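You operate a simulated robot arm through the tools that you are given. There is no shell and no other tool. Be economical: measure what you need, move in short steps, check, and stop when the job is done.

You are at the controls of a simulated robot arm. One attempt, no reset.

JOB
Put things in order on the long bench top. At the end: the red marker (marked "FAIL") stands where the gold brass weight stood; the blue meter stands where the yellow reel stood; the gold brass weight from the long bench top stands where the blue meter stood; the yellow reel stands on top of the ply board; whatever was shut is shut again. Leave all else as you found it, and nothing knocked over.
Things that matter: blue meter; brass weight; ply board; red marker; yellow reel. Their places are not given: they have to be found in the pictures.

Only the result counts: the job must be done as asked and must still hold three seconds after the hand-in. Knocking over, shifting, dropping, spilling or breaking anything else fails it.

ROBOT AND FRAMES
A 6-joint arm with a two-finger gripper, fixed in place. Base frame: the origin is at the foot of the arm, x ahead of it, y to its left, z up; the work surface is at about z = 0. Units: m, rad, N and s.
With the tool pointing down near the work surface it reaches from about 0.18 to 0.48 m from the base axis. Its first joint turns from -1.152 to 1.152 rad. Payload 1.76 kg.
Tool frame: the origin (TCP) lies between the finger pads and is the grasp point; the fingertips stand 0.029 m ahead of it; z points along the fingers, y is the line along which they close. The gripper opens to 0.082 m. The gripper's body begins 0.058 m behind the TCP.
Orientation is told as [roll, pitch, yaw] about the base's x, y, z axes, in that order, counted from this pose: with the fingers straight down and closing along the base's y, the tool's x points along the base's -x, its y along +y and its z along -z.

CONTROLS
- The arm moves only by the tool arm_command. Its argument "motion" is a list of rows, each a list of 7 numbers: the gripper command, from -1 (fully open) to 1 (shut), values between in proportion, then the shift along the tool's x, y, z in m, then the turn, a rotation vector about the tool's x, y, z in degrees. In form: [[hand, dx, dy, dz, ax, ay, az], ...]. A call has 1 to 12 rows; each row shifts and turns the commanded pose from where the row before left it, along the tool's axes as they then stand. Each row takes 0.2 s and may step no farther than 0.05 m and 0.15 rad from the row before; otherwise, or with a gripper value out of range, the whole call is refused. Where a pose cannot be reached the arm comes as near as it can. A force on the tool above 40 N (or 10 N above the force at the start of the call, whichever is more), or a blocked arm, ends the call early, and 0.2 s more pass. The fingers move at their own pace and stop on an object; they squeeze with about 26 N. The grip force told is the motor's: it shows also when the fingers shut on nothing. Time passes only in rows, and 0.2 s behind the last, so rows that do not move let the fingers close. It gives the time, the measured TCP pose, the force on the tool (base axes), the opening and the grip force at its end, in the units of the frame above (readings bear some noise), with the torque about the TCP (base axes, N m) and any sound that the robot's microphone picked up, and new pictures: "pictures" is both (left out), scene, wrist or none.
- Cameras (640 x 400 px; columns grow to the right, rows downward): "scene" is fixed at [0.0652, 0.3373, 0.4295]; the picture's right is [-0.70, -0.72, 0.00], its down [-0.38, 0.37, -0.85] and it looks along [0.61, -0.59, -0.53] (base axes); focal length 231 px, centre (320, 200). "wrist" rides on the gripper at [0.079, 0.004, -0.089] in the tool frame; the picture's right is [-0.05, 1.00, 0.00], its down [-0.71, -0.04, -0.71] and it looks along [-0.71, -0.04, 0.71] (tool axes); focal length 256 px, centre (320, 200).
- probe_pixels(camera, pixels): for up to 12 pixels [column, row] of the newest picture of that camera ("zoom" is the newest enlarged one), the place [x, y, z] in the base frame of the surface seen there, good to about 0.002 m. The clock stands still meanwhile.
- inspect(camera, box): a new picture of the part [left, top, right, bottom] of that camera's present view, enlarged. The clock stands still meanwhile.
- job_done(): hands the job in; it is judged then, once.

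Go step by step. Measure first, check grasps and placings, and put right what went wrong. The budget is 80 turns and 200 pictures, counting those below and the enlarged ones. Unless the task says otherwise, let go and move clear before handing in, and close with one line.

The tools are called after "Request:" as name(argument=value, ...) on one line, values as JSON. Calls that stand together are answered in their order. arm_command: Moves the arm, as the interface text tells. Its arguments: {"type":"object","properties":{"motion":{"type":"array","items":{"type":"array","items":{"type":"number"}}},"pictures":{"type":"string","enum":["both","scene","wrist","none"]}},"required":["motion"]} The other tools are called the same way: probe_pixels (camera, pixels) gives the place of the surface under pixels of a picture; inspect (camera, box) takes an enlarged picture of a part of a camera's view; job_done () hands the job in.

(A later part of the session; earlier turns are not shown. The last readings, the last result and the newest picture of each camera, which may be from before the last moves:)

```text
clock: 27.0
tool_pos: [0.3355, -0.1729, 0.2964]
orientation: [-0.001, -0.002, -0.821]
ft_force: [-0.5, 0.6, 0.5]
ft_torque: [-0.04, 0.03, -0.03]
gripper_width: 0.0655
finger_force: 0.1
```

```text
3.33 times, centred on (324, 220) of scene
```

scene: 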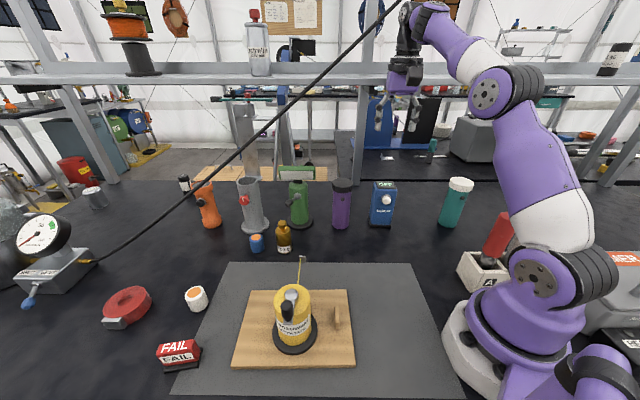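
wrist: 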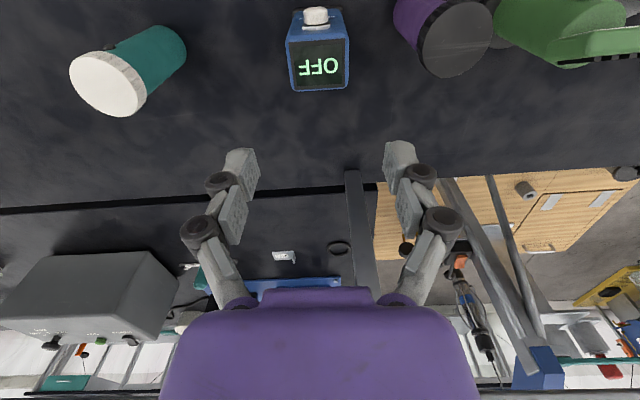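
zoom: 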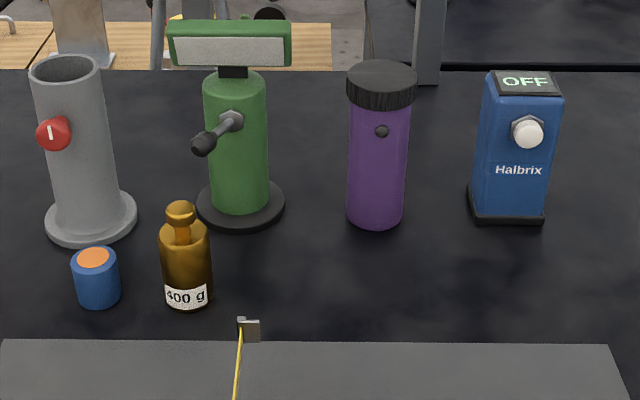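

The meter stands on the reel's old spot. Turning back to yaw 0 and moving over toward the brass weight.

Request:
arm_command(motion=[[-0.6, 0, 0, 0, 0, 0, -7.84], [-0.6, 0, 0, 0, 0, 0, -7.84], [-0.6, 0, 0, 0, 0, 0, -7.84], [-0.6, 0, 0, 0, 0, 0, -7.84], [-0.6, 0, 0, 0, 0, 0, -7.84], [-0.5, 0, 0, 0, 0, 0, -7.84], [-0.5, -0.01, 0.0439, 0.003, 0, 0, 0], [-0.5, -0.01, 0.0439, 0.003, 0, 0, 0], [-0.5, -0.01, 0.0439, 0.003, 0, 0, 0], [-0.5, -0.01, 0.0439, 0.003, 0, 0, 0], [-0.5, -0.01, 0.0439, 0.003, 0, 0, 0], [-0.5, -0.01, 0.0439, 0.003, 0, 0, 0]], pictures="both")

Request:
inspect(camera="wrist", box=[200, 20, 456, 180])

```text
clock: 29.6
tool_pos: [0.3942, 0.089, 0.2779]
orientation: [-0.001, -0.002, -0.002]
ft_force: [-0.9, 1.0, -0.4]
ft_torque: [0.0, 0.05, -0.01]
gripper_width: 0.0613
finger_force: 0.0
```

scene: 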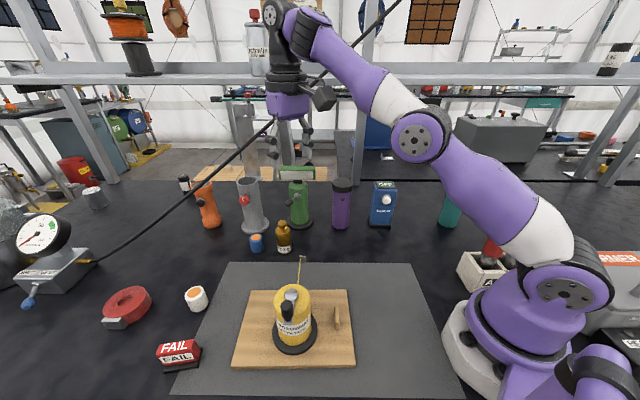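
wrist: 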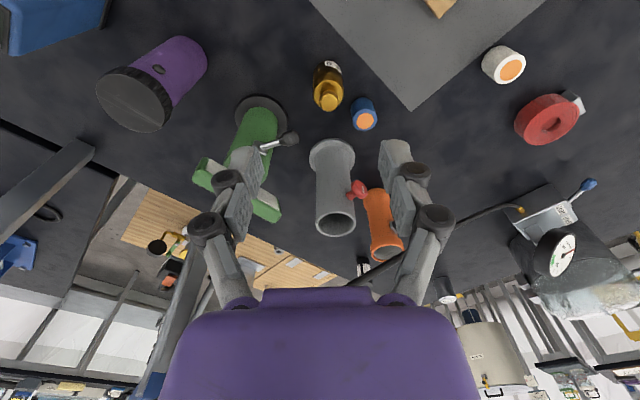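

```text
2.50 times, centred on (328, 100) of wrist
```

zoom: 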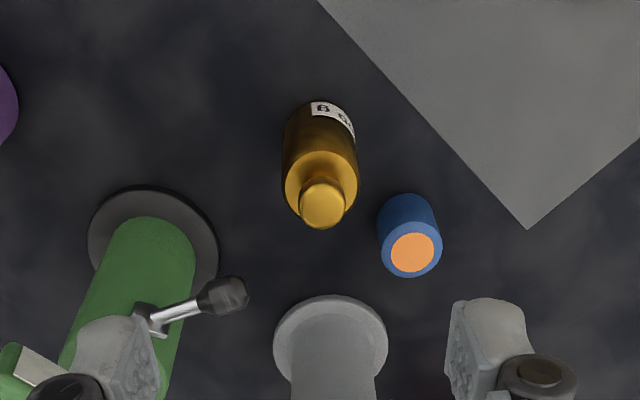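

Request:
probe_pixels(camera="zoom", pixels=[[322, 203], [288, 185], [354, 185], [310, 160], [290, 140], [330, 220], [225, 295], [245, 290], [205, 300], [410, 253], [380, 235], [140, 240]])

Request:
probe_pixels(camera="wrist", pixels=[[336, 150], [336, 222], [320, 62], [332, 72], [318, 75], [329, 94], [255, 175], [265, 205], [327, 85], [340, 80], [378, 5], [300, 5]])

```text
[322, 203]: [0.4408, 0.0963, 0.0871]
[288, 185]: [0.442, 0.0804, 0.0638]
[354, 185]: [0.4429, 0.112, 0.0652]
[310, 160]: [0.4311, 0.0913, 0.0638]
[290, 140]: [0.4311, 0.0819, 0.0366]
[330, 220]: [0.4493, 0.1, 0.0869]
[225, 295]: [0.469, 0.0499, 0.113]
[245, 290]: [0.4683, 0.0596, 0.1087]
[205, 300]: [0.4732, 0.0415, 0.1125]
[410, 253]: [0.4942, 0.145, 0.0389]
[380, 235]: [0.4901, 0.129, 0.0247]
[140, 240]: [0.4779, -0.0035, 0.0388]
```

```text
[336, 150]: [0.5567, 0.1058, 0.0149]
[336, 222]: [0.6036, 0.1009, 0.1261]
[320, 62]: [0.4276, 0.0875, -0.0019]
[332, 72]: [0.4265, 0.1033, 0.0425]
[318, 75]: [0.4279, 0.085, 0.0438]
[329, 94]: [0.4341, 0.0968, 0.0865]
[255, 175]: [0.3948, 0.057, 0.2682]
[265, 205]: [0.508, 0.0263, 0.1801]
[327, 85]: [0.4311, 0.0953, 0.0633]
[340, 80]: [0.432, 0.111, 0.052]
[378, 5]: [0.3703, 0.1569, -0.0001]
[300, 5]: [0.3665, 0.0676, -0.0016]
```

Brass axis is (0.4415,0.0963), radius 0.017, top 0.087; the green tool's crank knob at (0.468,0.058,0.11) means closing along about 35°. Centring, turning 55° and partly lowering.

Request:
arm_command(motion=[[-0.5, -0.0473, 0.0073, 0, 0, 0, 0], [-0.5, 0, 0, 0, 0, 0, 7.86], [-0.5, 0, 0, 0, 0, 0, 7.86], [-0.5, 0, 0, 0, 0, 0, 7.86], [-0.5, 0, 0, 0, 0, 0, 7.86], [-0.5, 0, 0, 0, 0, 0, 7.86], [-0.5, 0, 0, 0, 0, 0, 7.86], [-0.5, 0, 0, 0, 0, 0, 7.86], [-0.5, 0, 0, 0.04, 0, 0, 0], [-0.5, 0, 0, 0.04, 0, 0, 0], [-0.5, 0, 0, 0, 0, 0, 0]])

```text
clock: 32.0
tool_pos: [0.3972, 0.0871, 0.1914]
orientation: [0.003, -0.004, -0.962]
ft_force: [-0.1, -0.8, 0.4]
ft_torque: [0.0, 0.01, -0.01]
gripper_width: 0.0614
finger_force: 0.0
out of reach, approached as far as the arm can: row 1
```

scene: 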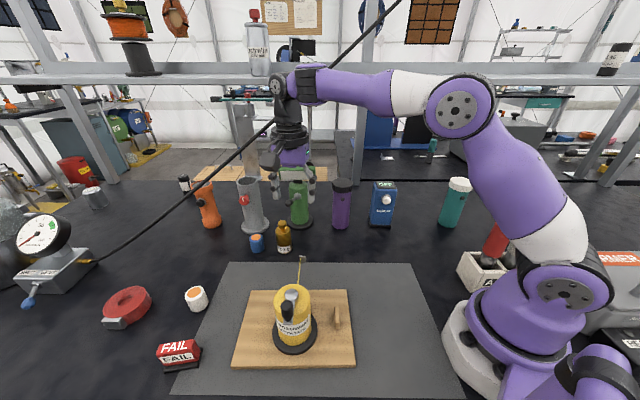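
wrist: 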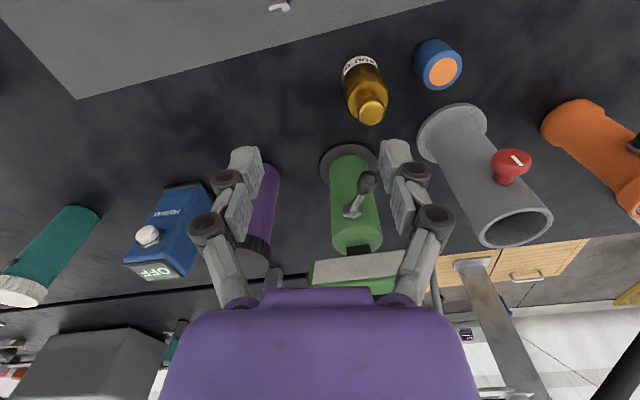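

Row 1 was out of reach at that height, so I'm still at (0.397,0.087). Going lower first, to z≈0.15, then out to the brass axis.

Request:
arm_command(motion=[[-0.5, 0, 0, 0.04, 0, 0, 0], [-0.5, -0.0089, 0.0208, 0, 0, 0, 0], [-0.5, -0.0089, 0.0208, 0, 0, 0, 0], [-0.5, 0, 0, 0, 0, 0, 0]])

```text
clock: 33.0
tool_pos: [0.4417, 0.0988, 0.1525]
orientation: [0.001, 0.0, -0.959]
ft_force: [0.7, 0.1, 0.6]
ft_torque: [0.01, -0.01, 0.02]
gripper_width: 0.0615
finger_force: 0.1
```

scene: 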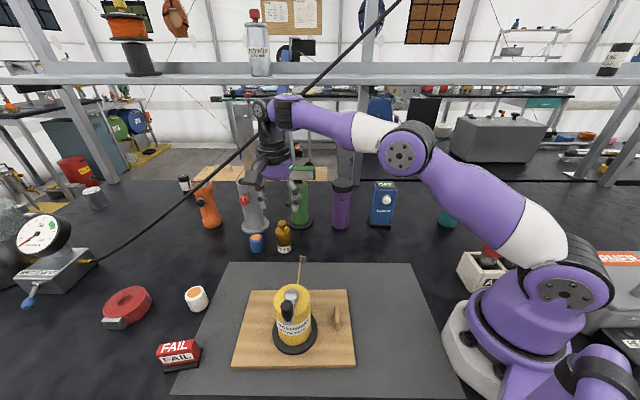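
wrist: 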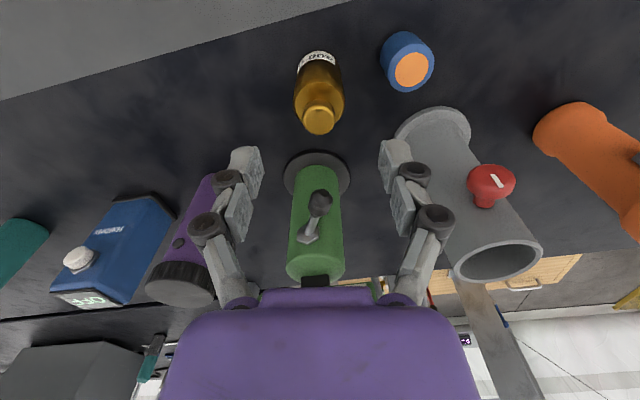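

Centred over the brass (its top at (319,120)). Before lowering I check how near the green tool's sign and crank come.

Request:
inspect(camera="scene", box=[232, 150, 344, 220])

Request:
probe_pixels(camera="wrist", pixels=[[320, 203], [320, 193], [312, 212], [308, 235], [318, 278], [300, 265], [345, 285], [318, 118], [300, 95], [342, 95], [295, 200], [470, 195]])

Request:
probe_pixels(camera="scene", pixels=[[282, 168], [280, 178], [300, 167], [313, 168], [315, 178], [300, 178], [290, 202], [288, 206], [265, 175], [300, 185], [270, 150], [258, 165]])

```text
5.71 times, centred on (288, 185) of scene
```

zoom: 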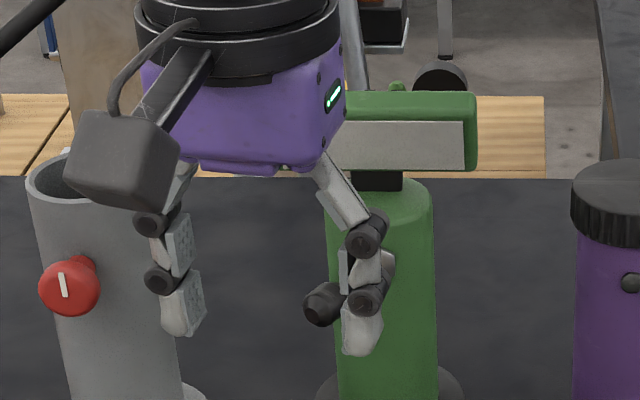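

```text
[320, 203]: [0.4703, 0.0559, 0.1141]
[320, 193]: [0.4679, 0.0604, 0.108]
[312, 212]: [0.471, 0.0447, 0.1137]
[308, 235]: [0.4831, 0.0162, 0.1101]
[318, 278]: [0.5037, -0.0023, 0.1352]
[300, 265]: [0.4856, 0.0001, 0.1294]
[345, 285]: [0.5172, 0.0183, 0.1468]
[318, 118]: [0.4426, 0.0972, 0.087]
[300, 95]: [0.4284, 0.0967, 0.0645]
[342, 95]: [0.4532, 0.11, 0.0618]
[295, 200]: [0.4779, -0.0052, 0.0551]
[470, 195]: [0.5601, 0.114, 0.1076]
```

```text
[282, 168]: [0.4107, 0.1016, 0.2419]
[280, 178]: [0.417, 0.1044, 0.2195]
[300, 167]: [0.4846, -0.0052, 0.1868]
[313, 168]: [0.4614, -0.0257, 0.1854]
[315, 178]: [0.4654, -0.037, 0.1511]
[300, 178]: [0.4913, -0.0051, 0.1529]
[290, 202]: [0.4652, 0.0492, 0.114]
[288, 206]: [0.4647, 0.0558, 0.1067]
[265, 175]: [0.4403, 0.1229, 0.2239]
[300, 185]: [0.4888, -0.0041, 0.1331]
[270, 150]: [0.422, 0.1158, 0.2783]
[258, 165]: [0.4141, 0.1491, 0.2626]
```

The crank knob reaches z 0.118 about 0.048 m off the axis and the sign is farther; holding TCP at z≈0.058 keeps the palm clear. Descending.

Request:
arm_command(motion=[[-0.5, -0.0016, -0.0011, 0.03, 0, 0, 0], [-0.5, 0, 0, 0.03, 0, 0, 0], [-0.5, 0, 0, 0.02, 0, 0, 0], [-0.5, 0, 0, 0.014, 0, 0, 0], [-0.5, 0, 0, 0, 0, 0, 0]])

```text
clock: 34.2
tool_pos: [0.4433, 0.0971, 0.0581]
orientation: [0.001, -0.005, -0.96]
ft_force: [-0.3, 0.0, 0.5]
ft_torque: [0.01, 0.0, 0.03]
gripper_width: 0.0614
finger_force: 0.0
```

scene: 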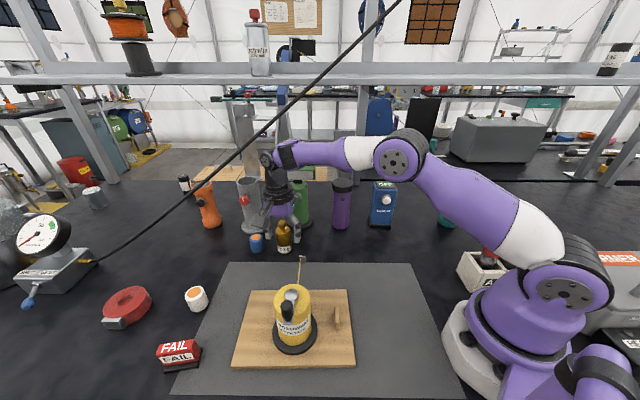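
wrist: 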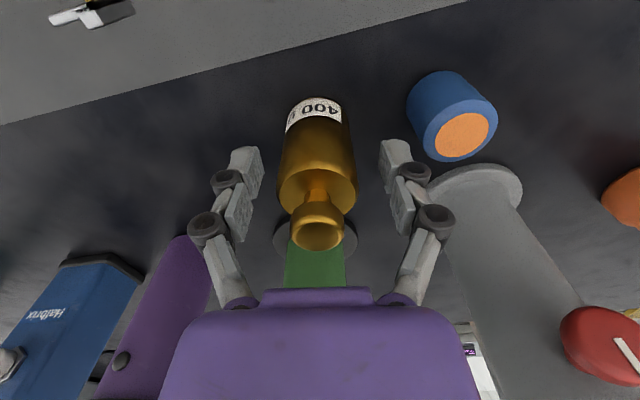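

Well centred and clear. Closing.

Request:
arm_command(motion=[[0.2, 0, 0, 0, 0, 0, 0], [1, 0, 0, 0, 0, 0, 0], [1, 0, 0, 0, 0, 0, 0]], pictures="none")

Request:
arm_command(motion=[[1, 0, 0, -0.01, 0, 0, 0], [1, 0, 0, -0.03, 0, 0, 0], [1, 0, 0, -0.04, 0, 0, 0], [1, 0, 0, 0, 0, 0, 0]])

```text
clock: 35.0
tool_pos: [0.4425, 0.096, 0.0591]
orientation: [0.003, -0.001, -0.959]
ft_force: [-2.4, -1.1, 5.3]
ft_torque: [-0.04, 0.09, 0.02]
gripper_width: 0.0374
finger_force: 25.8
```

```text
clock: 36.0
tool_pos: [0.4401, 0.095, 0.1367]
orientation: [-0.002, -0.002, -0.96]
ft_force: [0.1, 0.4, -3.3]
ft_torque: [0.02, 0.03, 0.01]
gripper_width: 0.0372
finger_force: 25.9
```

scene: 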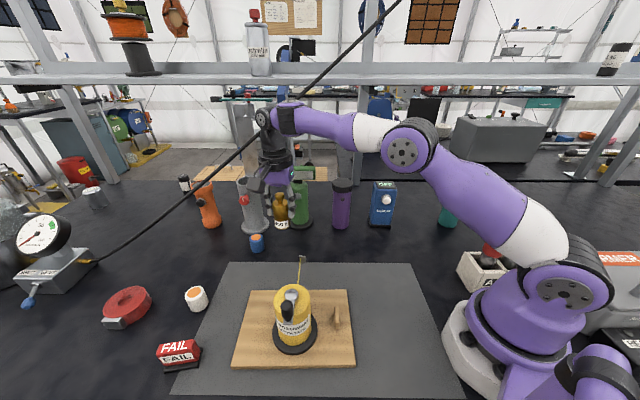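
wrist: 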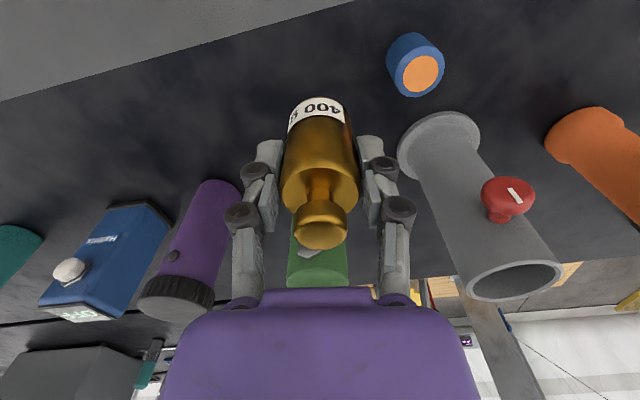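

Brass is held (original TCP 0.4425,0.096, z 0.059). Drawing inward and up, then across toward the meter's old spot (0.248,-0.2465).

Request:
arm_command(motion=[[1, 0.0126, -0.0302, -0.02, 0, 0, 0], [1, 0.0126, -0.0302, -0.02, 0, 0, 0], [1, 0.0126, -0.0302, -0.02, 0, 0, 0], [1, 0.0126, -0.0302, -0.02, 0, 0, 0], [1, 0.0126, -0.0302, -0.02, 0, 0, 0], [1, -0.0333, -0.0289, 0, 0, 0, 0], [1, -0.0333, -0.0289, 0, 0, 0, 0], [1, -0.0333, -0.0289, 0, 0, 0, 0], [1, -0.0333, -0.0289, 0, 0, 0, 0], [1, -0.0333, -0.0289, 0, 0, 0, 0], [1, -0.0333, -0.0289, 0, 0, 0, 0], [1, -0.0333, -0.0289, 0, 0, 0, 0]])

```text
clock: 38.6
tool_pos: [0.2505, -0.2481, 0.2373]
orientation: [0.002, -0.002, -0.958]
ft_force: [0.2, 0.2, -3.3]
ft_torque: [0.02, 0.01, -0.01]
gripper_width: 0.0371
finger_force: 25.7
```

scene: 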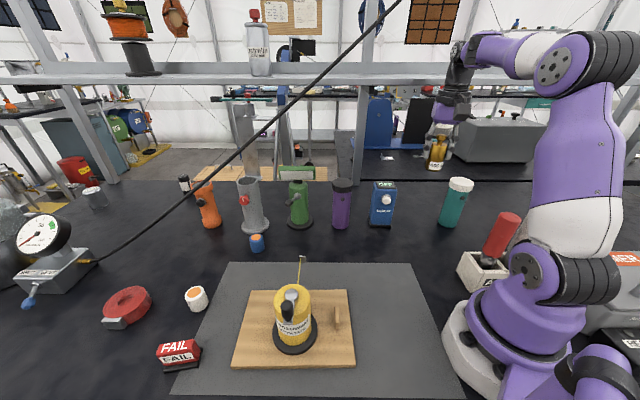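
wrist: 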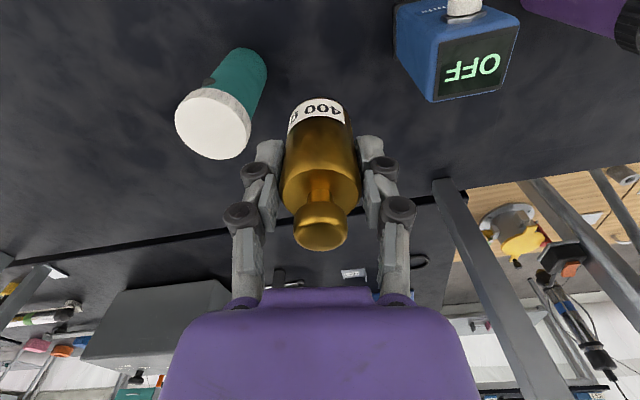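

Above the spot, 2 mm off; correcting and lowering to near contact.

Request:
arm_command(motion=[[1, 0.0025, -0.001, 0.03, 0, 0, 0], [1, 0, 0, 0.045, 0, 0, 0], [1, 0, 0, 0.045, 0, 0, 0], [1, 0, 0, 0.035, 0, 0, 0], [1, 0, 0, 0.015, 0, 0, 0], [1, 0, 0, 0.004, 0, 0, 0], [1, 0, 0, 0, 0, 0, 0]])

Request:
arm_command(motion=[[1, 0, 0, 0.001, 0, 0, 0], [1, 0, 0, 0, 0, 0, 0]], pictures="none")

Request:
arm_command(motion=[[1, 0, 0, 0.001, 0, 0, 0], [1, 0, 0, 0, 0, 0, 0]], pictures="none")

```text
clock: 40.2
tool_pos: [0.2483, -0.2458, 0.0653]
orientation: [0.0, -0.001, -0.96]
ft_force: [-0.9, 1.5, -3.7]
ft_torque: [0.0, -0.01, -0.05]
gripper_width: 0.0369
finger_force: 25.7
```

scene: 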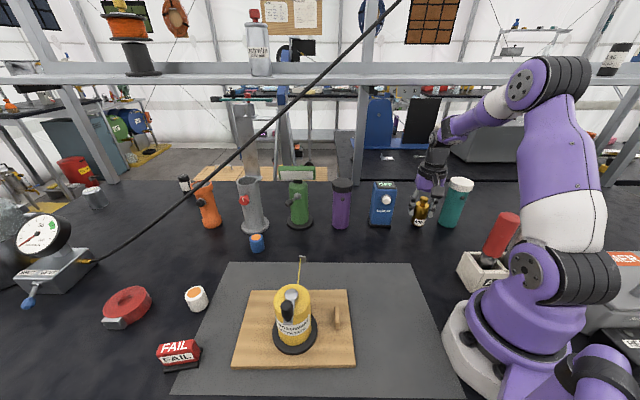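
wrist: 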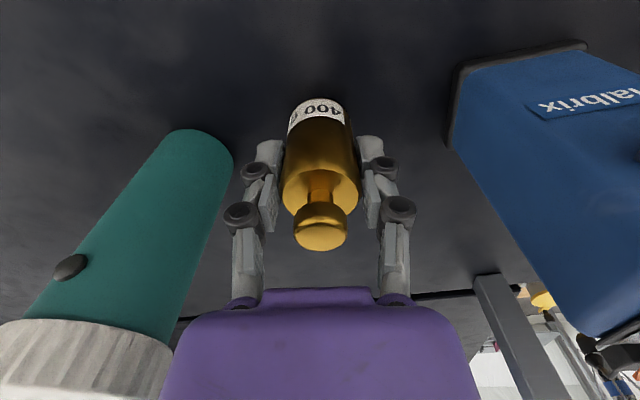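

```text
clock: 40.8
tool_pos: [0.2489, -0.2445, 0.0625]
orientation: [0.003, 0.0, -0.961]
ft_force: [0.1, 0.4, -3.9]
ft_torque: [0.01, -0.01, 0.02]
gripper_width: 0.0373
finger_force: 26.4
```

```text
clock: 41.4
tool_pos: [0.2479, -0.2444, 0.062]
orientation: [0.003, -0.002, -0.959]
ft_force: [-1.0, 0.5, -3.3]
ft_torque: [-0.01, 0.01, 0.0]
gripper_width: 0.0373
finger_force: 25.3
```

Still hanging; finishing the last few millimetres with a 1.5 mm correction in y.

Request:
arm_command(motion=[[1, -0.0012, -0.0009, 0.001, 0, 0, 0], [1, 0, 0, 0, 0, 0, 0]], pictures="none")

Request:
arm_command(motion=[[1, 0, 0, 0.001, 0, 0, 0], [1, 0, 0, 0, 0, 0, 0]], pictures="none")

Request:
arm_command(motion=[[1, 0, 0, 0.001, 0, 0, 0], [1, 0, 0, 0, 0, 0, 0]], pictures="none")

```text
clock: 42.0
tool_pos: [0.2482, -0.2464, 0.0607]
orientation: [0.003, -0.001, -0.961]
ft_force: [-0.3, 0.5, -4.0]
ft_torque: [-0.01, -0.03, -0.02]
gripper_width: 0.0373
finger_force: 26.6
```

```text
clock: 42.6
tool_pos: [0.2474, -0.2467, 0.0591]
orientation: [0.001, -0.002, -0.959]
ft_force: [0.2, 0.0, -4.5]
ft_torque: [-0.05, 0.01, 0.01]
gripper_width: 0.037
finger_force: 26.0
```

```text
clock: 43.2
tool_pos: [0.2483, -0.2459, 0.0584]
orientation: [0.001, -0.001, -0.96]
ft_force: [-0.6, 0.3, -4.9]
ft_torque: [0.01, -0.04, 0.0]
gripper_width: 0.0373
finger_force: 25.9
```

Request:
arm_command(motion=[[1, 0, 0, 0.001, 0, 0, 0], [1, 0, 0, 0, 0, 0, 0]], pictures="none")

Request:
arm_command(motion=[[1, 0, 0, 0.0007, 0, 0, 0], [1, 0, 0, 0, 0, 0, 0]], pictures="scene")

```text
clock: 43.8
tool_pos: [0.2469, -0.2466, 0.0579]
orientation: [0.002, -0.004, -0.961]
ft_force: [-1.0, 4.6, 16.1]
ft_torque: [0.34, 0.16, -0.01]
gripper_width: 0.0371
finger_force: 25.6
```

```text
clock: 44.4
tool_pos: [0.2485, -0.2463, 0.058]
orientation: [0.002, -0.005, -0.96]
ft_force: [1.0, 3.0, 19.2]
ft_torque: [0.05, -0.03, 0.01]
gripper_width: 0.0372
finger_force: 25.5
```

scene: 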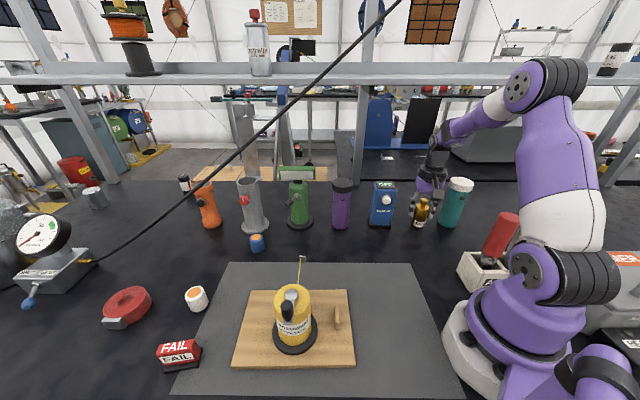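

Landed at (0.2485,-0.2463). Releasing, rising, and turning back toward yaw 0.

Request:
arm_command(motion=[[1, 0, 0, -0.001, 0, 0, 0], [-0.5, 0, 0, 0, 0, 0, 0], [-0.5, 0, 0, 0, 0, 0, 0], [-0.5, 0, 0, -0.03, 0, 0, 0], [-0.5, 0, 0, -0.045, 0, 0, 0], [-0.5, 0, 0, -0.045, 0, 0, 0], [-0.5, 0, 0, -0.045, 0, 0, 0], [-0.5, 0, 0, -0.045, 0, 0, 0], [-0.5, 0, 0, 0, 0, 0, -7.86], [-0.5, 0, 0, 0, 0, 0, -7.86], [-0.5, 0, 0, 0, 0, 0, -7.86], [-0.5, 0, 0, 0, 0, 0, -7.86]])

```text
clock: 47.0
tool_pos: [0.2476, -0.2467, 0.2684]
orientation: [0.001, -0.001, -0.408]
ft_force: [-0.3, -0.1, -0.6]
ft_torque: [0.02, -0.02, 0.0]
gripper_width: 0.0615
finger_force: 0.1
```

scene: 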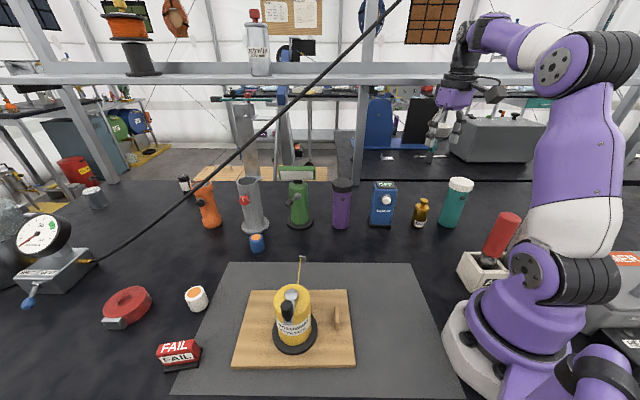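
wrist: 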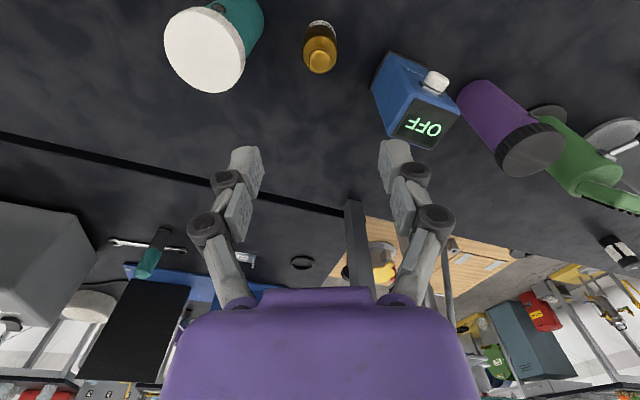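

Brass stands at the meter's old spot. Next the marker, at radius ≈0.51, which will need a tilted approach; first swinging back over to the left side.

Request:
arm_command(motion=[[-0.5, 0, 0, 0, 0, 0, -7.8], [-0.5, 0, 0, 0, 0, 0, -7.8], [-0.5, 0, 0, 0, 0, 0, -7.8], [-0.5, 0, 0.045, 0, 0, 0, 0], [-0.5, 0, 0.045, 0, 0, 0, 0], [-0.5, 0, 0.045, 0, 0, 0, 0], [-0.5, 0, 0.045, 0, 0, 0, 0], [-0.5, 0, 0.045, 0, 0, 0, 0], [-0.5, 0, 0.045, 0, 0, 0, 0], [-0.5, 0, 0.045, 0, 0, 0, 0], [-0.5, 0, 0.045, 0, 0, 0, 0], [-0.5, 0, 0.045, 0, 0, 0, 0]], pictures="none")

Request:
arm_command(motion=[[-0.5, -0.014, 0.0407, 0, 0, 0, 0], [-0.5, -0.014, 0.0407, 0, 0, 0, 0], [-0.5, -0.014, 0.0407, 0, 0, 0, 0], [-0.5, 0, 0, 0, 0, 0, -7.575], [-0.5, 0, 0, 0, 0, 0, -7.575], [-0.5, 0, 0, 0, 0, 0, -7.575], [-0.5, 0, 0, 0, 0, 0, -7.575], [-0.5, 0, 0, 0, 0, 0, -7.575], [-0.5, 0, 0, 0, 0, 0, -7.575], [-0.5, 0, 0, 0, 0, 0, -7.575], [-0.5, 0, 0, 0, 0, 0, -7.575]])

Request:
inspect(camera="wrist", box=[240, 40, 432, 160])

```text
clock: 49.6
tool_pos: [0.2459, 0.1609, 0.2669]
orientation: [0.001, -0.002, -0.004]
ft_force: [1.1, -0.3, 0.3]
ft_torque: [0.0, 0.0, 0.0]
gripper_width: 0.0614
finger_force: 0.0
```

```text
clock: 52.0
tool_pos: [0.2904, 0.2803, 0.2665]
orientation: [-0.005, 0.0, 1.058]
ft_force: [0.4, 0.1, 0.4]
ft_torque: [0.01, 0.02, -0.02]
gripper_width: 0.0614
finger_force: 0.0
```

scene: 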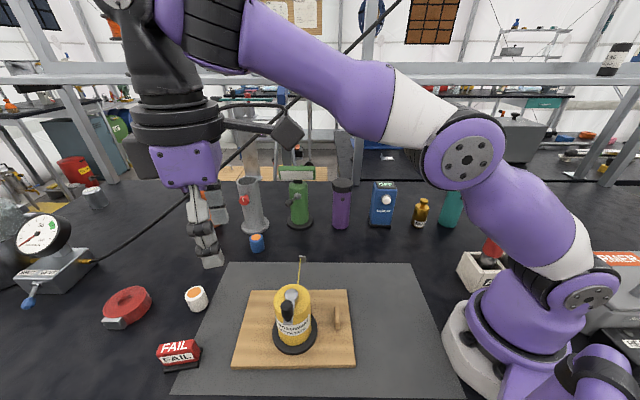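
wrist: 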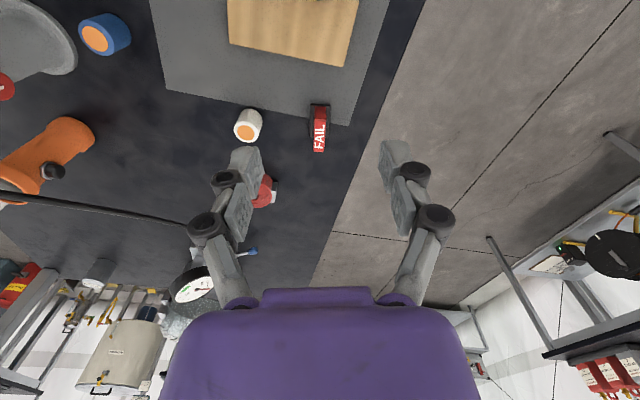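

```text
3.33 times, centred on (336, 100) of wrist
```

zoom: 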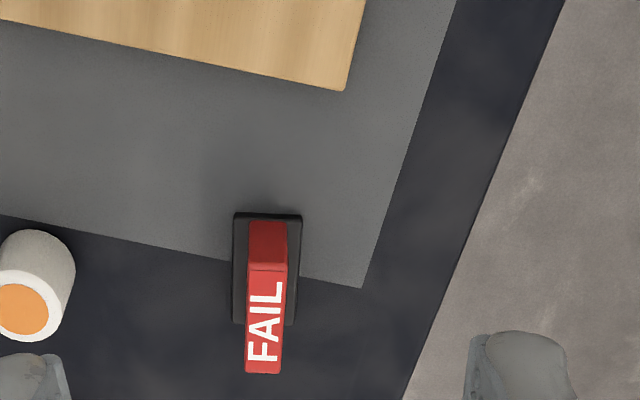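

The marker lines up with the tool now. Probing its outline in the zoom.

Request:
probe_pixels(camera="zoom", pixels=[[252, 280], [286, 280], [250, 365], [281, 368], [266, 320], [268, 245], [252, 232], [284, 232], [237, 217], [299, 218], [236, 320], [292, 320]])

Request:
probe_pixels(camera="wrist", pixels=[[248, 128], [260, 120], [262, 130], [268, 190], [275, 195]])

```text
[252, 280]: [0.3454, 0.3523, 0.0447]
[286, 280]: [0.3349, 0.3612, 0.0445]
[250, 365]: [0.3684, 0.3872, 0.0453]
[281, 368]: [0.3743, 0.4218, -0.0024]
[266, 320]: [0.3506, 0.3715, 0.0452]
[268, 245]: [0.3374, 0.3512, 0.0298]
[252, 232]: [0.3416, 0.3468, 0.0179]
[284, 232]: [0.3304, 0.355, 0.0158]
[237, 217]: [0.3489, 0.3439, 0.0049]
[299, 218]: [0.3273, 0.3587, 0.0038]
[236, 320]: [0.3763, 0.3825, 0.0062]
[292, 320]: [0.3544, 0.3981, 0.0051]
```

```text
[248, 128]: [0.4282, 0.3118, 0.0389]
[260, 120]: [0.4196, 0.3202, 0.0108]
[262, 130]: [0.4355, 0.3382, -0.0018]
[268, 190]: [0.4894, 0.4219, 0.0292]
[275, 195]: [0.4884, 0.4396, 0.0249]
```

Plate centre is (0.352,0.371), long axis ≈56.6°, block 16 mm thick. Trimming yaw by 4°, tilting 18° outward and moving to a standoff 0.12 m back along the tool axis.

Request:
arm_command(motion=[[-0.5, 0, 0, 0, 0, 0, 4], [-0.5, 0, 0, 0, 0, -6, 0], [-0.5, 0, 0, 0, 0, -6, 0], [-0.5, 0, 0, 0, 0, -6, 0], [-0.5, -0.0089, -0.0004, 0.0314, 0, 0, 0], [-0.5, -0.0089, -0.0004, 0.0314, 0, 0, 0], [-0.5, -0.0089, -0.0004, 0.0314, 0, 0, 0], [-0.5, -0.0089, -0.0004, 0.0314, 0, 0, 0], [-0.5, 0, 0, 0, 0, 0, 0]])

```text
clock: 54.0
tool_pos: [0.3354, 0.3385, 0.1594]
orientation: [0.002, -0.261, 0.986]
ft_force: [0.4, -0.2, 0.1]
ft_torque: [0.01, 0.03, -0.02]
gripper_width: 0.0615
finger_force: 0.1
out of reach, approached as far as the arm can: row 4
```

scene: 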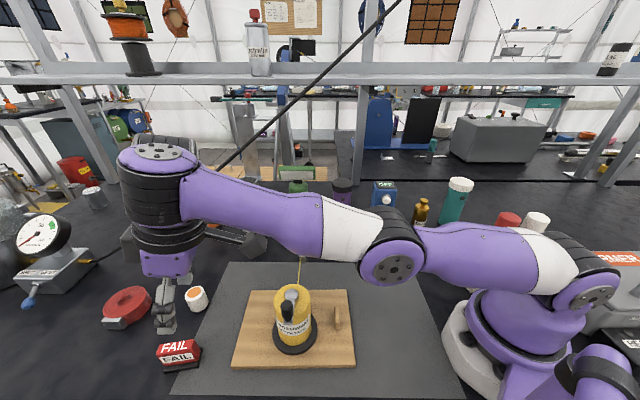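
wrist: 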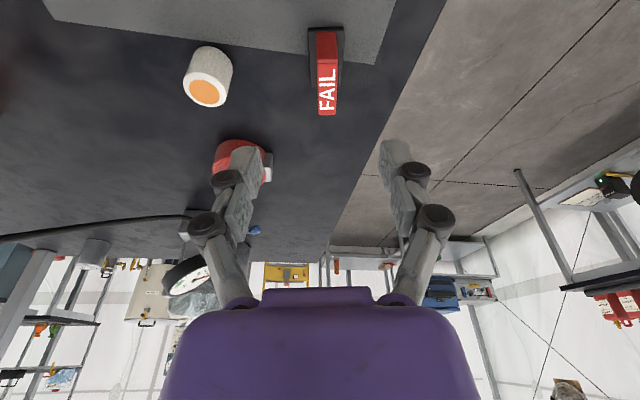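

The tilt stopped at 15°, which is fine. I check the forearm's height over the reel before going down.

Request:
probe_pixels(camera="scene", pixels=[[300, 248], [330, 258], [370, 280], [395, 280], [250, 235], [180, 260], [240, 240], [330, 225], [292, 292]])

Request:
arm_command(motion=[[-0.5, -0.0026, 0.002, 0.03, 0, 0, 0], [-0.5, -0.0025, 0.002, 0.03, 0, 0, 0], [-0.5, 0, 0, 0, 0, 0, 0]])

```text
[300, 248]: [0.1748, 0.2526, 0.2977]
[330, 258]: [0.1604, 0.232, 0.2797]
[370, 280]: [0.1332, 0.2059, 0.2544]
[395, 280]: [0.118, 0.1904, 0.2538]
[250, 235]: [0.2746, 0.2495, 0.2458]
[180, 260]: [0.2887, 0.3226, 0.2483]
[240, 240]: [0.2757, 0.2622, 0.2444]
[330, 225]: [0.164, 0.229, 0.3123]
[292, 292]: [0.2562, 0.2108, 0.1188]
```

```text
clock: 54.8
tool_pos: [0.3314, 0.3443, 0.1432]
orientation: [0.0, -0.252, 0.985]
ft_force: [1.0, -0.1, -0.6]
ft_torque: [0.01, -0.03, -0.03]
gripper_width: 0.0615
finger_force: 0.0
out of reach, approached as far as the arm can: row 1, 2
```

scene: 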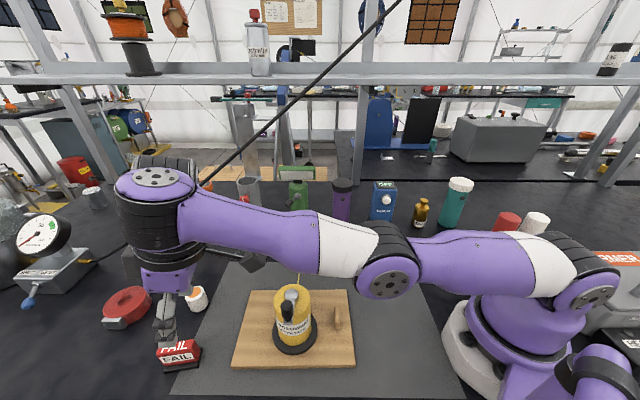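
wrist: 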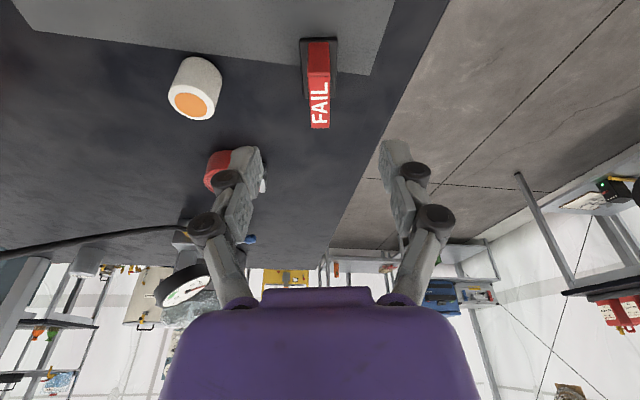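

Something limits the tilted reach here. Testing a pure vertical descent of 0.03 m (base frame) to see whether lower is reachable.

Request:
arm_command(motion=[[-0.5, 0.0025, 0, 0.0097, 0, 0, 0], [-0.5, 0.005, 0, 0.0194, 0, 0, 0], [-0.5, 0, 0, 0, 0, 0, 0]], pictures="scene")

```text
clock: 55.6
tool_pos: [0.3255, 0.339, 0.1384]
orientation: [0.001, -0.253, 0.986]
ft_force: [-0.5, 0.3, -0.4]
ft_torque: [0.01, -0.01, 0.02]
gripper_width: 0.0617
finger_force: 0.0
out of reach, approached as far as the arm can: row 1, 2
```

scene: 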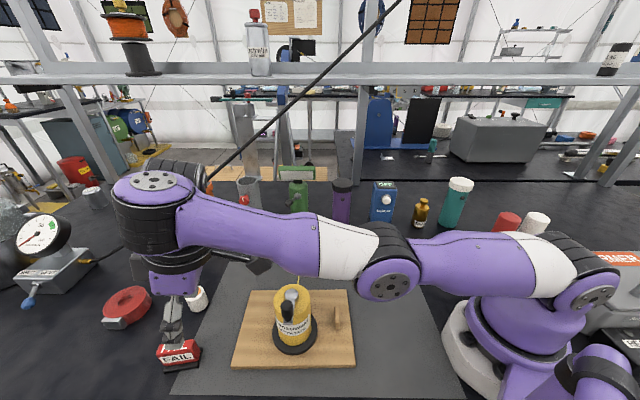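

Pure down is blocked too, so the wrist-pitch limit with a stretched arm is binding: less tilt should help. Reducing the tilt to about 9° and going down-and-out.

Request:
arm_command(motion=[[-0.5, 0, 0, 0, 0, 5.5, 0], [-0.5, 0, 0, 0, 0, 0, 0], [-0.5, -0.0052, 0, 0.0312, 0, 0, 0], [-0.5, 0, 0, 0, 0, 0, 0]])

```text
clock: 56.6
tool_pos: [0.3316, 0.3488, 0.1095]
orientation: [0.001, -0.163, 0.986]
ft_force: [-0.3, 0.0, 0.5]
ft_torque: [-0.02, 0.01, 0.04]
gripper_width: 0.0617
finger_force: 0.1
```

scene: 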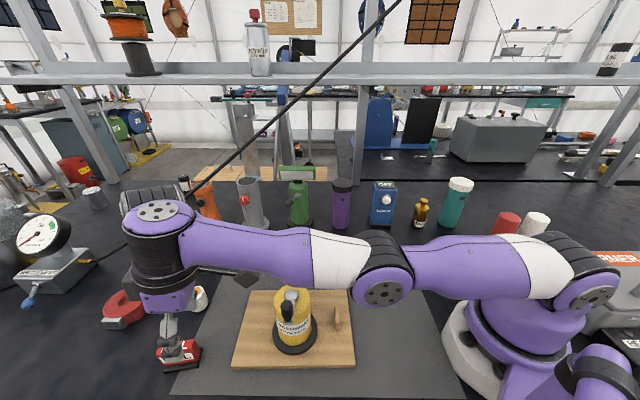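
wrist: 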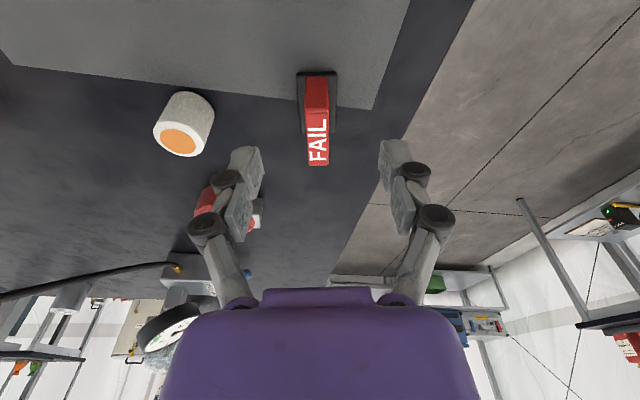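

That works. Before lowering further I check the forearm underside above the reel's crank knob (pixel ~290,293).

Request:
inspect(camera="scene", box=[190, 220, 350, 320])

Request:
probe_pixels(camera="scene", pixels=[[260, 272], [280, 280], [300, 283], [320, 285], [250, 282], [240, 278], [292, 250], [290, 296], [288, 305], [220, 267], [205, 262], [280, 270]])

```text
4.00 times, centred on (270, 270) of scene
```

zoom: 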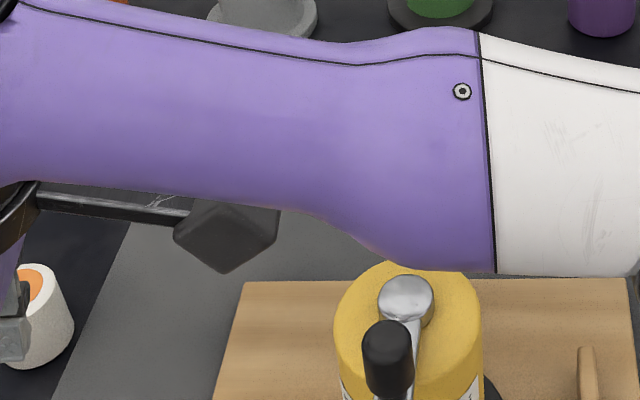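

```text
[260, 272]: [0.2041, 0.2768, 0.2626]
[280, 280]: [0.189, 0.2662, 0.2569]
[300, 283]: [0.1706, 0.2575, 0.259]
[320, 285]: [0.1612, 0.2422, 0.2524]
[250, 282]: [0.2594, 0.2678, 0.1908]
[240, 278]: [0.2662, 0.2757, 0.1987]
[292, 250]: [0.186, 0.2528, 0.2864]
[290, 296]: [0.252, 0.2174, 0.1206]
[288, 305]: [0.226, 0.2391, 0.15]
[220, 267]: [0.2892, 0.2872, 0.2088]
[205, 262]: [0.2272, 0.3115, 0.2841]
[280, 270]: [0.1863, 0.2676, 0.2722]
```

Forearm underside is about 0.24 m high, so a 65 mm descent keeps ~4 cm above the knob; the camera housing clears too. Going halfway down.

Request:
arm_command(motion=[[-0.5, -0.005, -0.0024, 0.017, 0, 0, 0], [-0.5, -0.005, -0.0024, 0.017, 0, 0, 0], [-0.5, 0, 0, 0, 0, 0, 0]])

```text
clock: 57.4
tool_pos: [0.3334, 0.3507, 0.1024]
orientation: [-0.002, -0.158, 0.988]
ft_force: [-0.8, 0.2, -0.3]
ft_torque: [-0.01, -0.02, 0.02]
gripper_width: 0.0617
finger_force: 0.0
out of reach, approached as far as the arm can: row 1, 2
```

scene: 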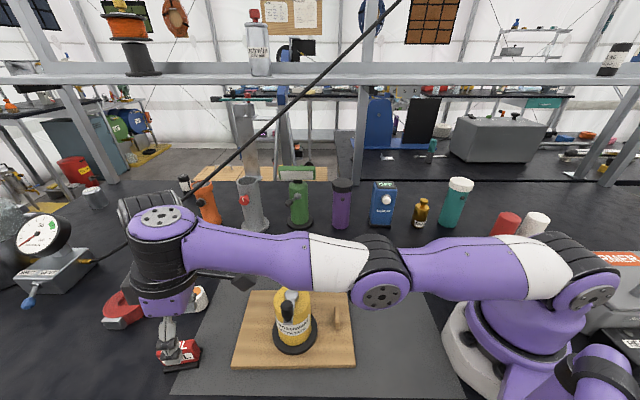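
wrist: 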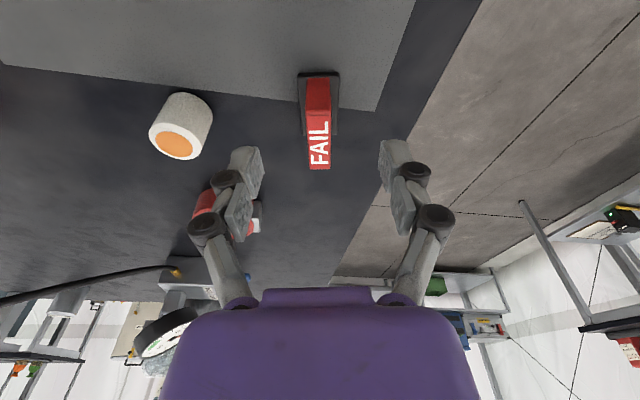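

Blocked again, with the elbow sitting low: I suspect the arm flipped to an elbow-down posture when fully stretched earlier. Probing the joint discs to check.

Request:
probe_pixels(camera="scene", pixels=[[597, 292], [382, 295], [158, 212], [160, 240], [175, 290], [165, 300], [450, 260], [450, 240], [240, 240], [150, 200]])

```text
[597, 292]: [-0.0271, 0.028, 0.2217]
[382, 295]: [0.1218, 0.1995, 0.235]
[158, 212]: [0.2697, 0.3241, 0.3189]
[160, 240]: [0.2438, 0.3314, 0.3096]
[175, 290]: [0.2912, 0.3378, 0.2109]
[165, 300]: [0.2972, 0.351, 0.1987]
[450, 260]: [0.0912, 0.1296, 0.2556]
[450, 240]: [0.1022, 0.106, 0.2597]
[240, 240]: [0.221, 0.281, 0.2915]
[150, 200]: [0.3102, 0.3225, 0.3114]
```

The forearm rises slightly from elbow to wrist, so the posture is at its stretched/elbow-down edge. I'll retract up and inward to regain an elbow-up posture, then tilt early and come out lower.

Request:
arm_command(motion=[[-0.5, 0, 0, -0.04, 0, 0, 0], [-0.5, 0, 0, -0.04, 0, 0, 0], [-0.5, 0.01, 0, -0.04, 0, 0, 0], [-0.5, 0.02, 0, -0.04, 0, 4.5, 0], [-0.5, 0.03, 0, -0.01, 0, 4.5, 0], [-0.5, 0.04, 0, 0, 0, 0, 0], [-0.5, 0.03, 0, 0, 0, 0, 0], [-0.5, 0, 0, 0, 0, 0, 0]])

```text
clock: 59.2
tool_pos: [0.2467, 0.2182, 0.2611]
orientation: [-0.001, -0.006, 0.985]
ft_force: [0.7, -0.5, 0.2]
ft_torque: [0.01, 0.0, 0.0]
gripper_width: 0.0614
finger_force: 0.0
```

scene: 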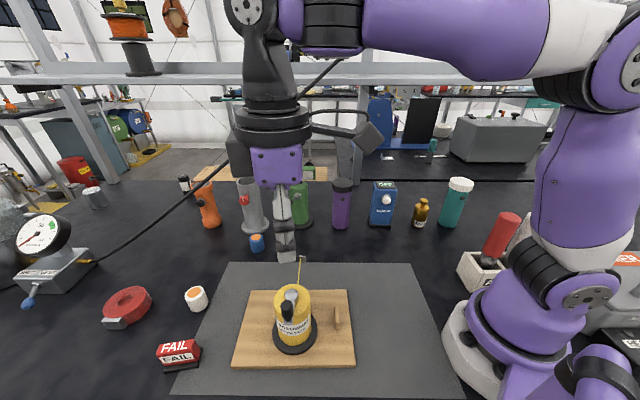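
wrist: 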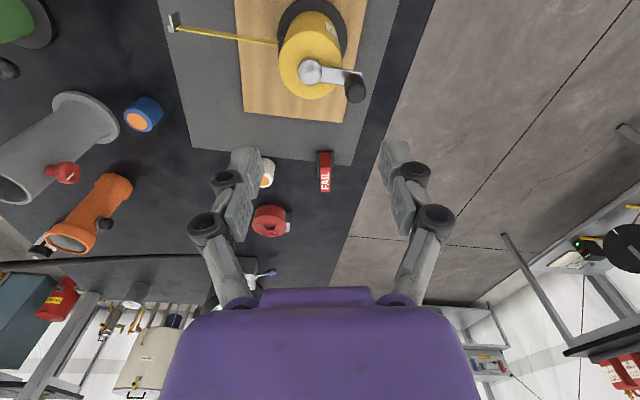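

Now the arm is plainly elbow-up. I'll probe the joint discs here to get link lengths and plan the reach properly.

Request:
probe_pixels(camera="scene", pixels=[[247, 8], [632, 75], [590, 290], [270, 110], [280, 160], [320, 20], [450, 40], [375, 130], [270, 95]])

```text
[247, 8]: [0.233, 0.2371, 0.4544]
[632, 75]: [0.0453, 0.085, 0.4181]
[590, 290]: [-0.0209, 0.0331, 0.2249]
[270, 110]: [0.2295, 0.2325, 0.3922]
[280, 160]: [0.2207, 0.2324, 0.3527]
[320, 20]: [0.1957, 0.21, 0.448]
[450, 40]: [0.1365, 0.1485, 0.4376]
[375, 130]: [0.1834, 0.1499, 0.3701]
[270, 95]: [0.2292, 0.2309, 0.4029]
```

L≈0.193, so an elbow-up reach with ~18° tilt fits. Tilting here first (elbow well bent), then moving out and down to a pre-pose.

Request:
arm_command(motion=[[-0.5, 0, 0, 0, 0, -6, 0], [-0.5, 0, 0, 0, 0, -6, 0], [-0.5, 0, 0, 0, 0, -6, 0], [-0.5, -0.0203, -0.0006, 0.032, 0, 0, 0], [-0.5, -0.0203, -0.0006, 0.032, 0, 0, 0], [-0.5, -0.0203, -0.0006, 0.032, 0, 0, 0], [-0.5, -0.0203, -0.0006, 0.032, 0, 0, 0], [-0.5, -0.0202, -0.0008, 0.032, 0, 0, 0], [-0.5, 0, 0, 0, 0, 0, 0]])

```text
clock: 61.2
tool_pos: [0.3542, 0.3472, 0.1694]
orientation: [-0.003, -0.248, 0.985]
ft_force: [-0.8, 0.5, 0.2]
ft_torque: [-0.03, -0.01, 0.0]
gripper_width: 0.0615
finger_force: 0.1
out of reach, approached as far as the arm can: row 1, 2, 3, 4
```

scene: 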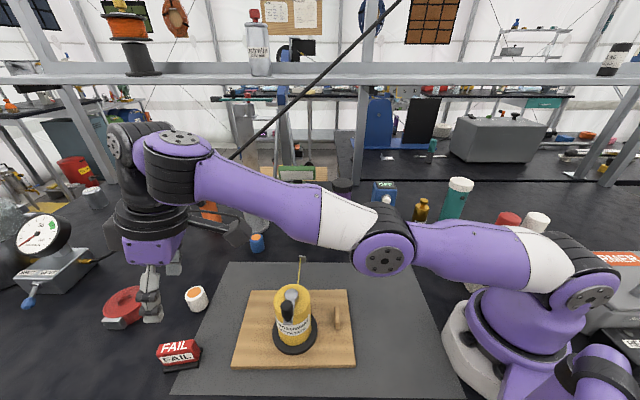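
wrist: 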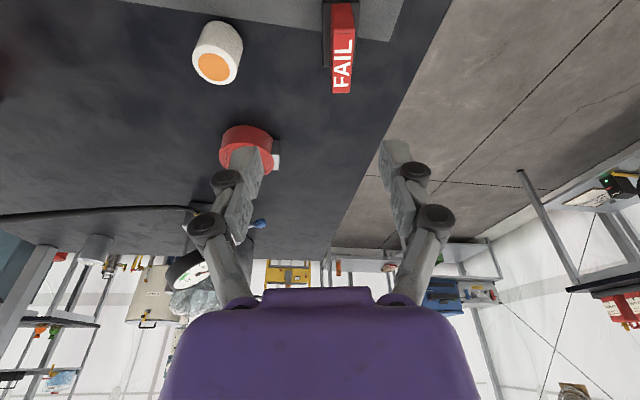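

Even well bent, outward tilt is refused, so the wrist cannot unbend: full-centre reach at 0.51 is out. The block's near face is at r≈0.487, so I'll use a small tilt, grip the near end, and drag the marker inward to regrip. Returning to ~5° tilt and a closer pre-pose.

Request:
arm_command(motion=[[-0.5, 0, 0, 0, 0, 4.6, 0], [-0.5, 0, 0, 0, 0, 4.6, 0], [-0.5, 0.0069, 0.0052, 0.0226, 0, 0, 0], [-0.5, 0.0069, 0.0052, 0.0226, 0, 0, 0], [-0.5, 0.0069, 0.0052, 0.0226, 0, 0, 0], [-0.5, 0, 0, 0, 0, 0, 0]])

```text
clock: 62.6
tool_pos: [0.319, 0.3222, 0.0917]
orientation: [0.0, -0.088, 0.987]
ft_force: [-0.2, -0.9, -0.3]
ft_torque: [-0.01, 0.01, -0.01]
gripper_width: 0.0616
finger_force: 0.1
out of reach, approached as far as the arm can: row 1, 2
```

scene: 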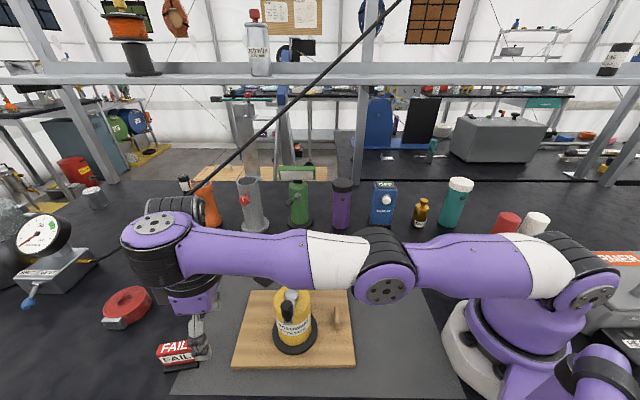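
wrist: 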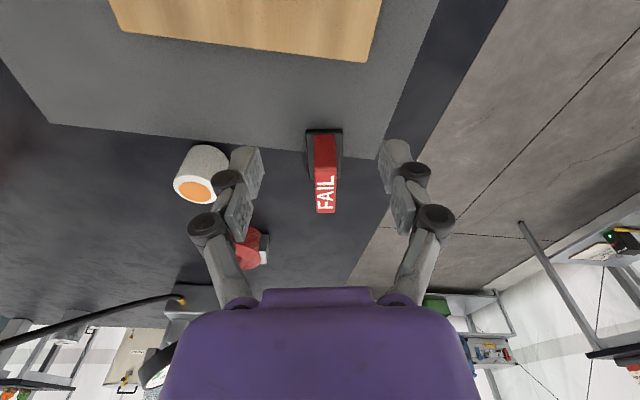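

Reachable here: marker is centred between the fingers (col 323). Going outward along its axis and down in small steps.

Request:
arm_command(motion=[[-0.5, -0.0124, 0, 0.0011, 0, 0, 0], [-0.5, -0.0124, 0, 0.0011, 0, 0, 0], [-0.5, 0.0009, 0, 0.01, 0, 0, 0], [-0.5, 0.0009, 0, 0.01, 0, 0, 0], [-0.5, 0, 0, 0, 0, 0, 0]])

```text
clock: 63.8
tool_pos: [0.334, 0.3438, 0.0722]
orientation: [0.001, -0.087, 0.986]
ft_force: [0.8, 0.5, 0.0]
ft_torque: [0.01, 0.02, -0.02]
gripper_width: 0.0614
finger_force: 0.1
```

scene: 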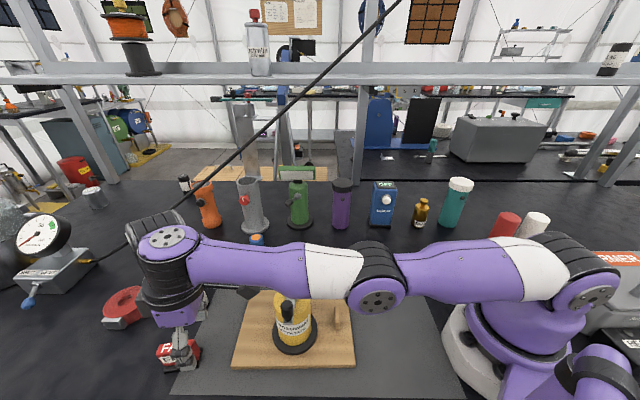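
wrist: 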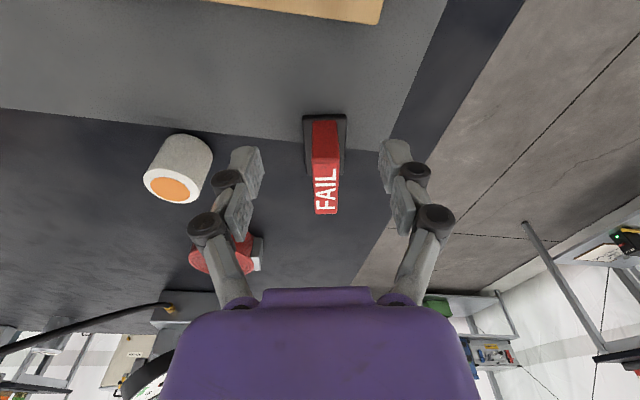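

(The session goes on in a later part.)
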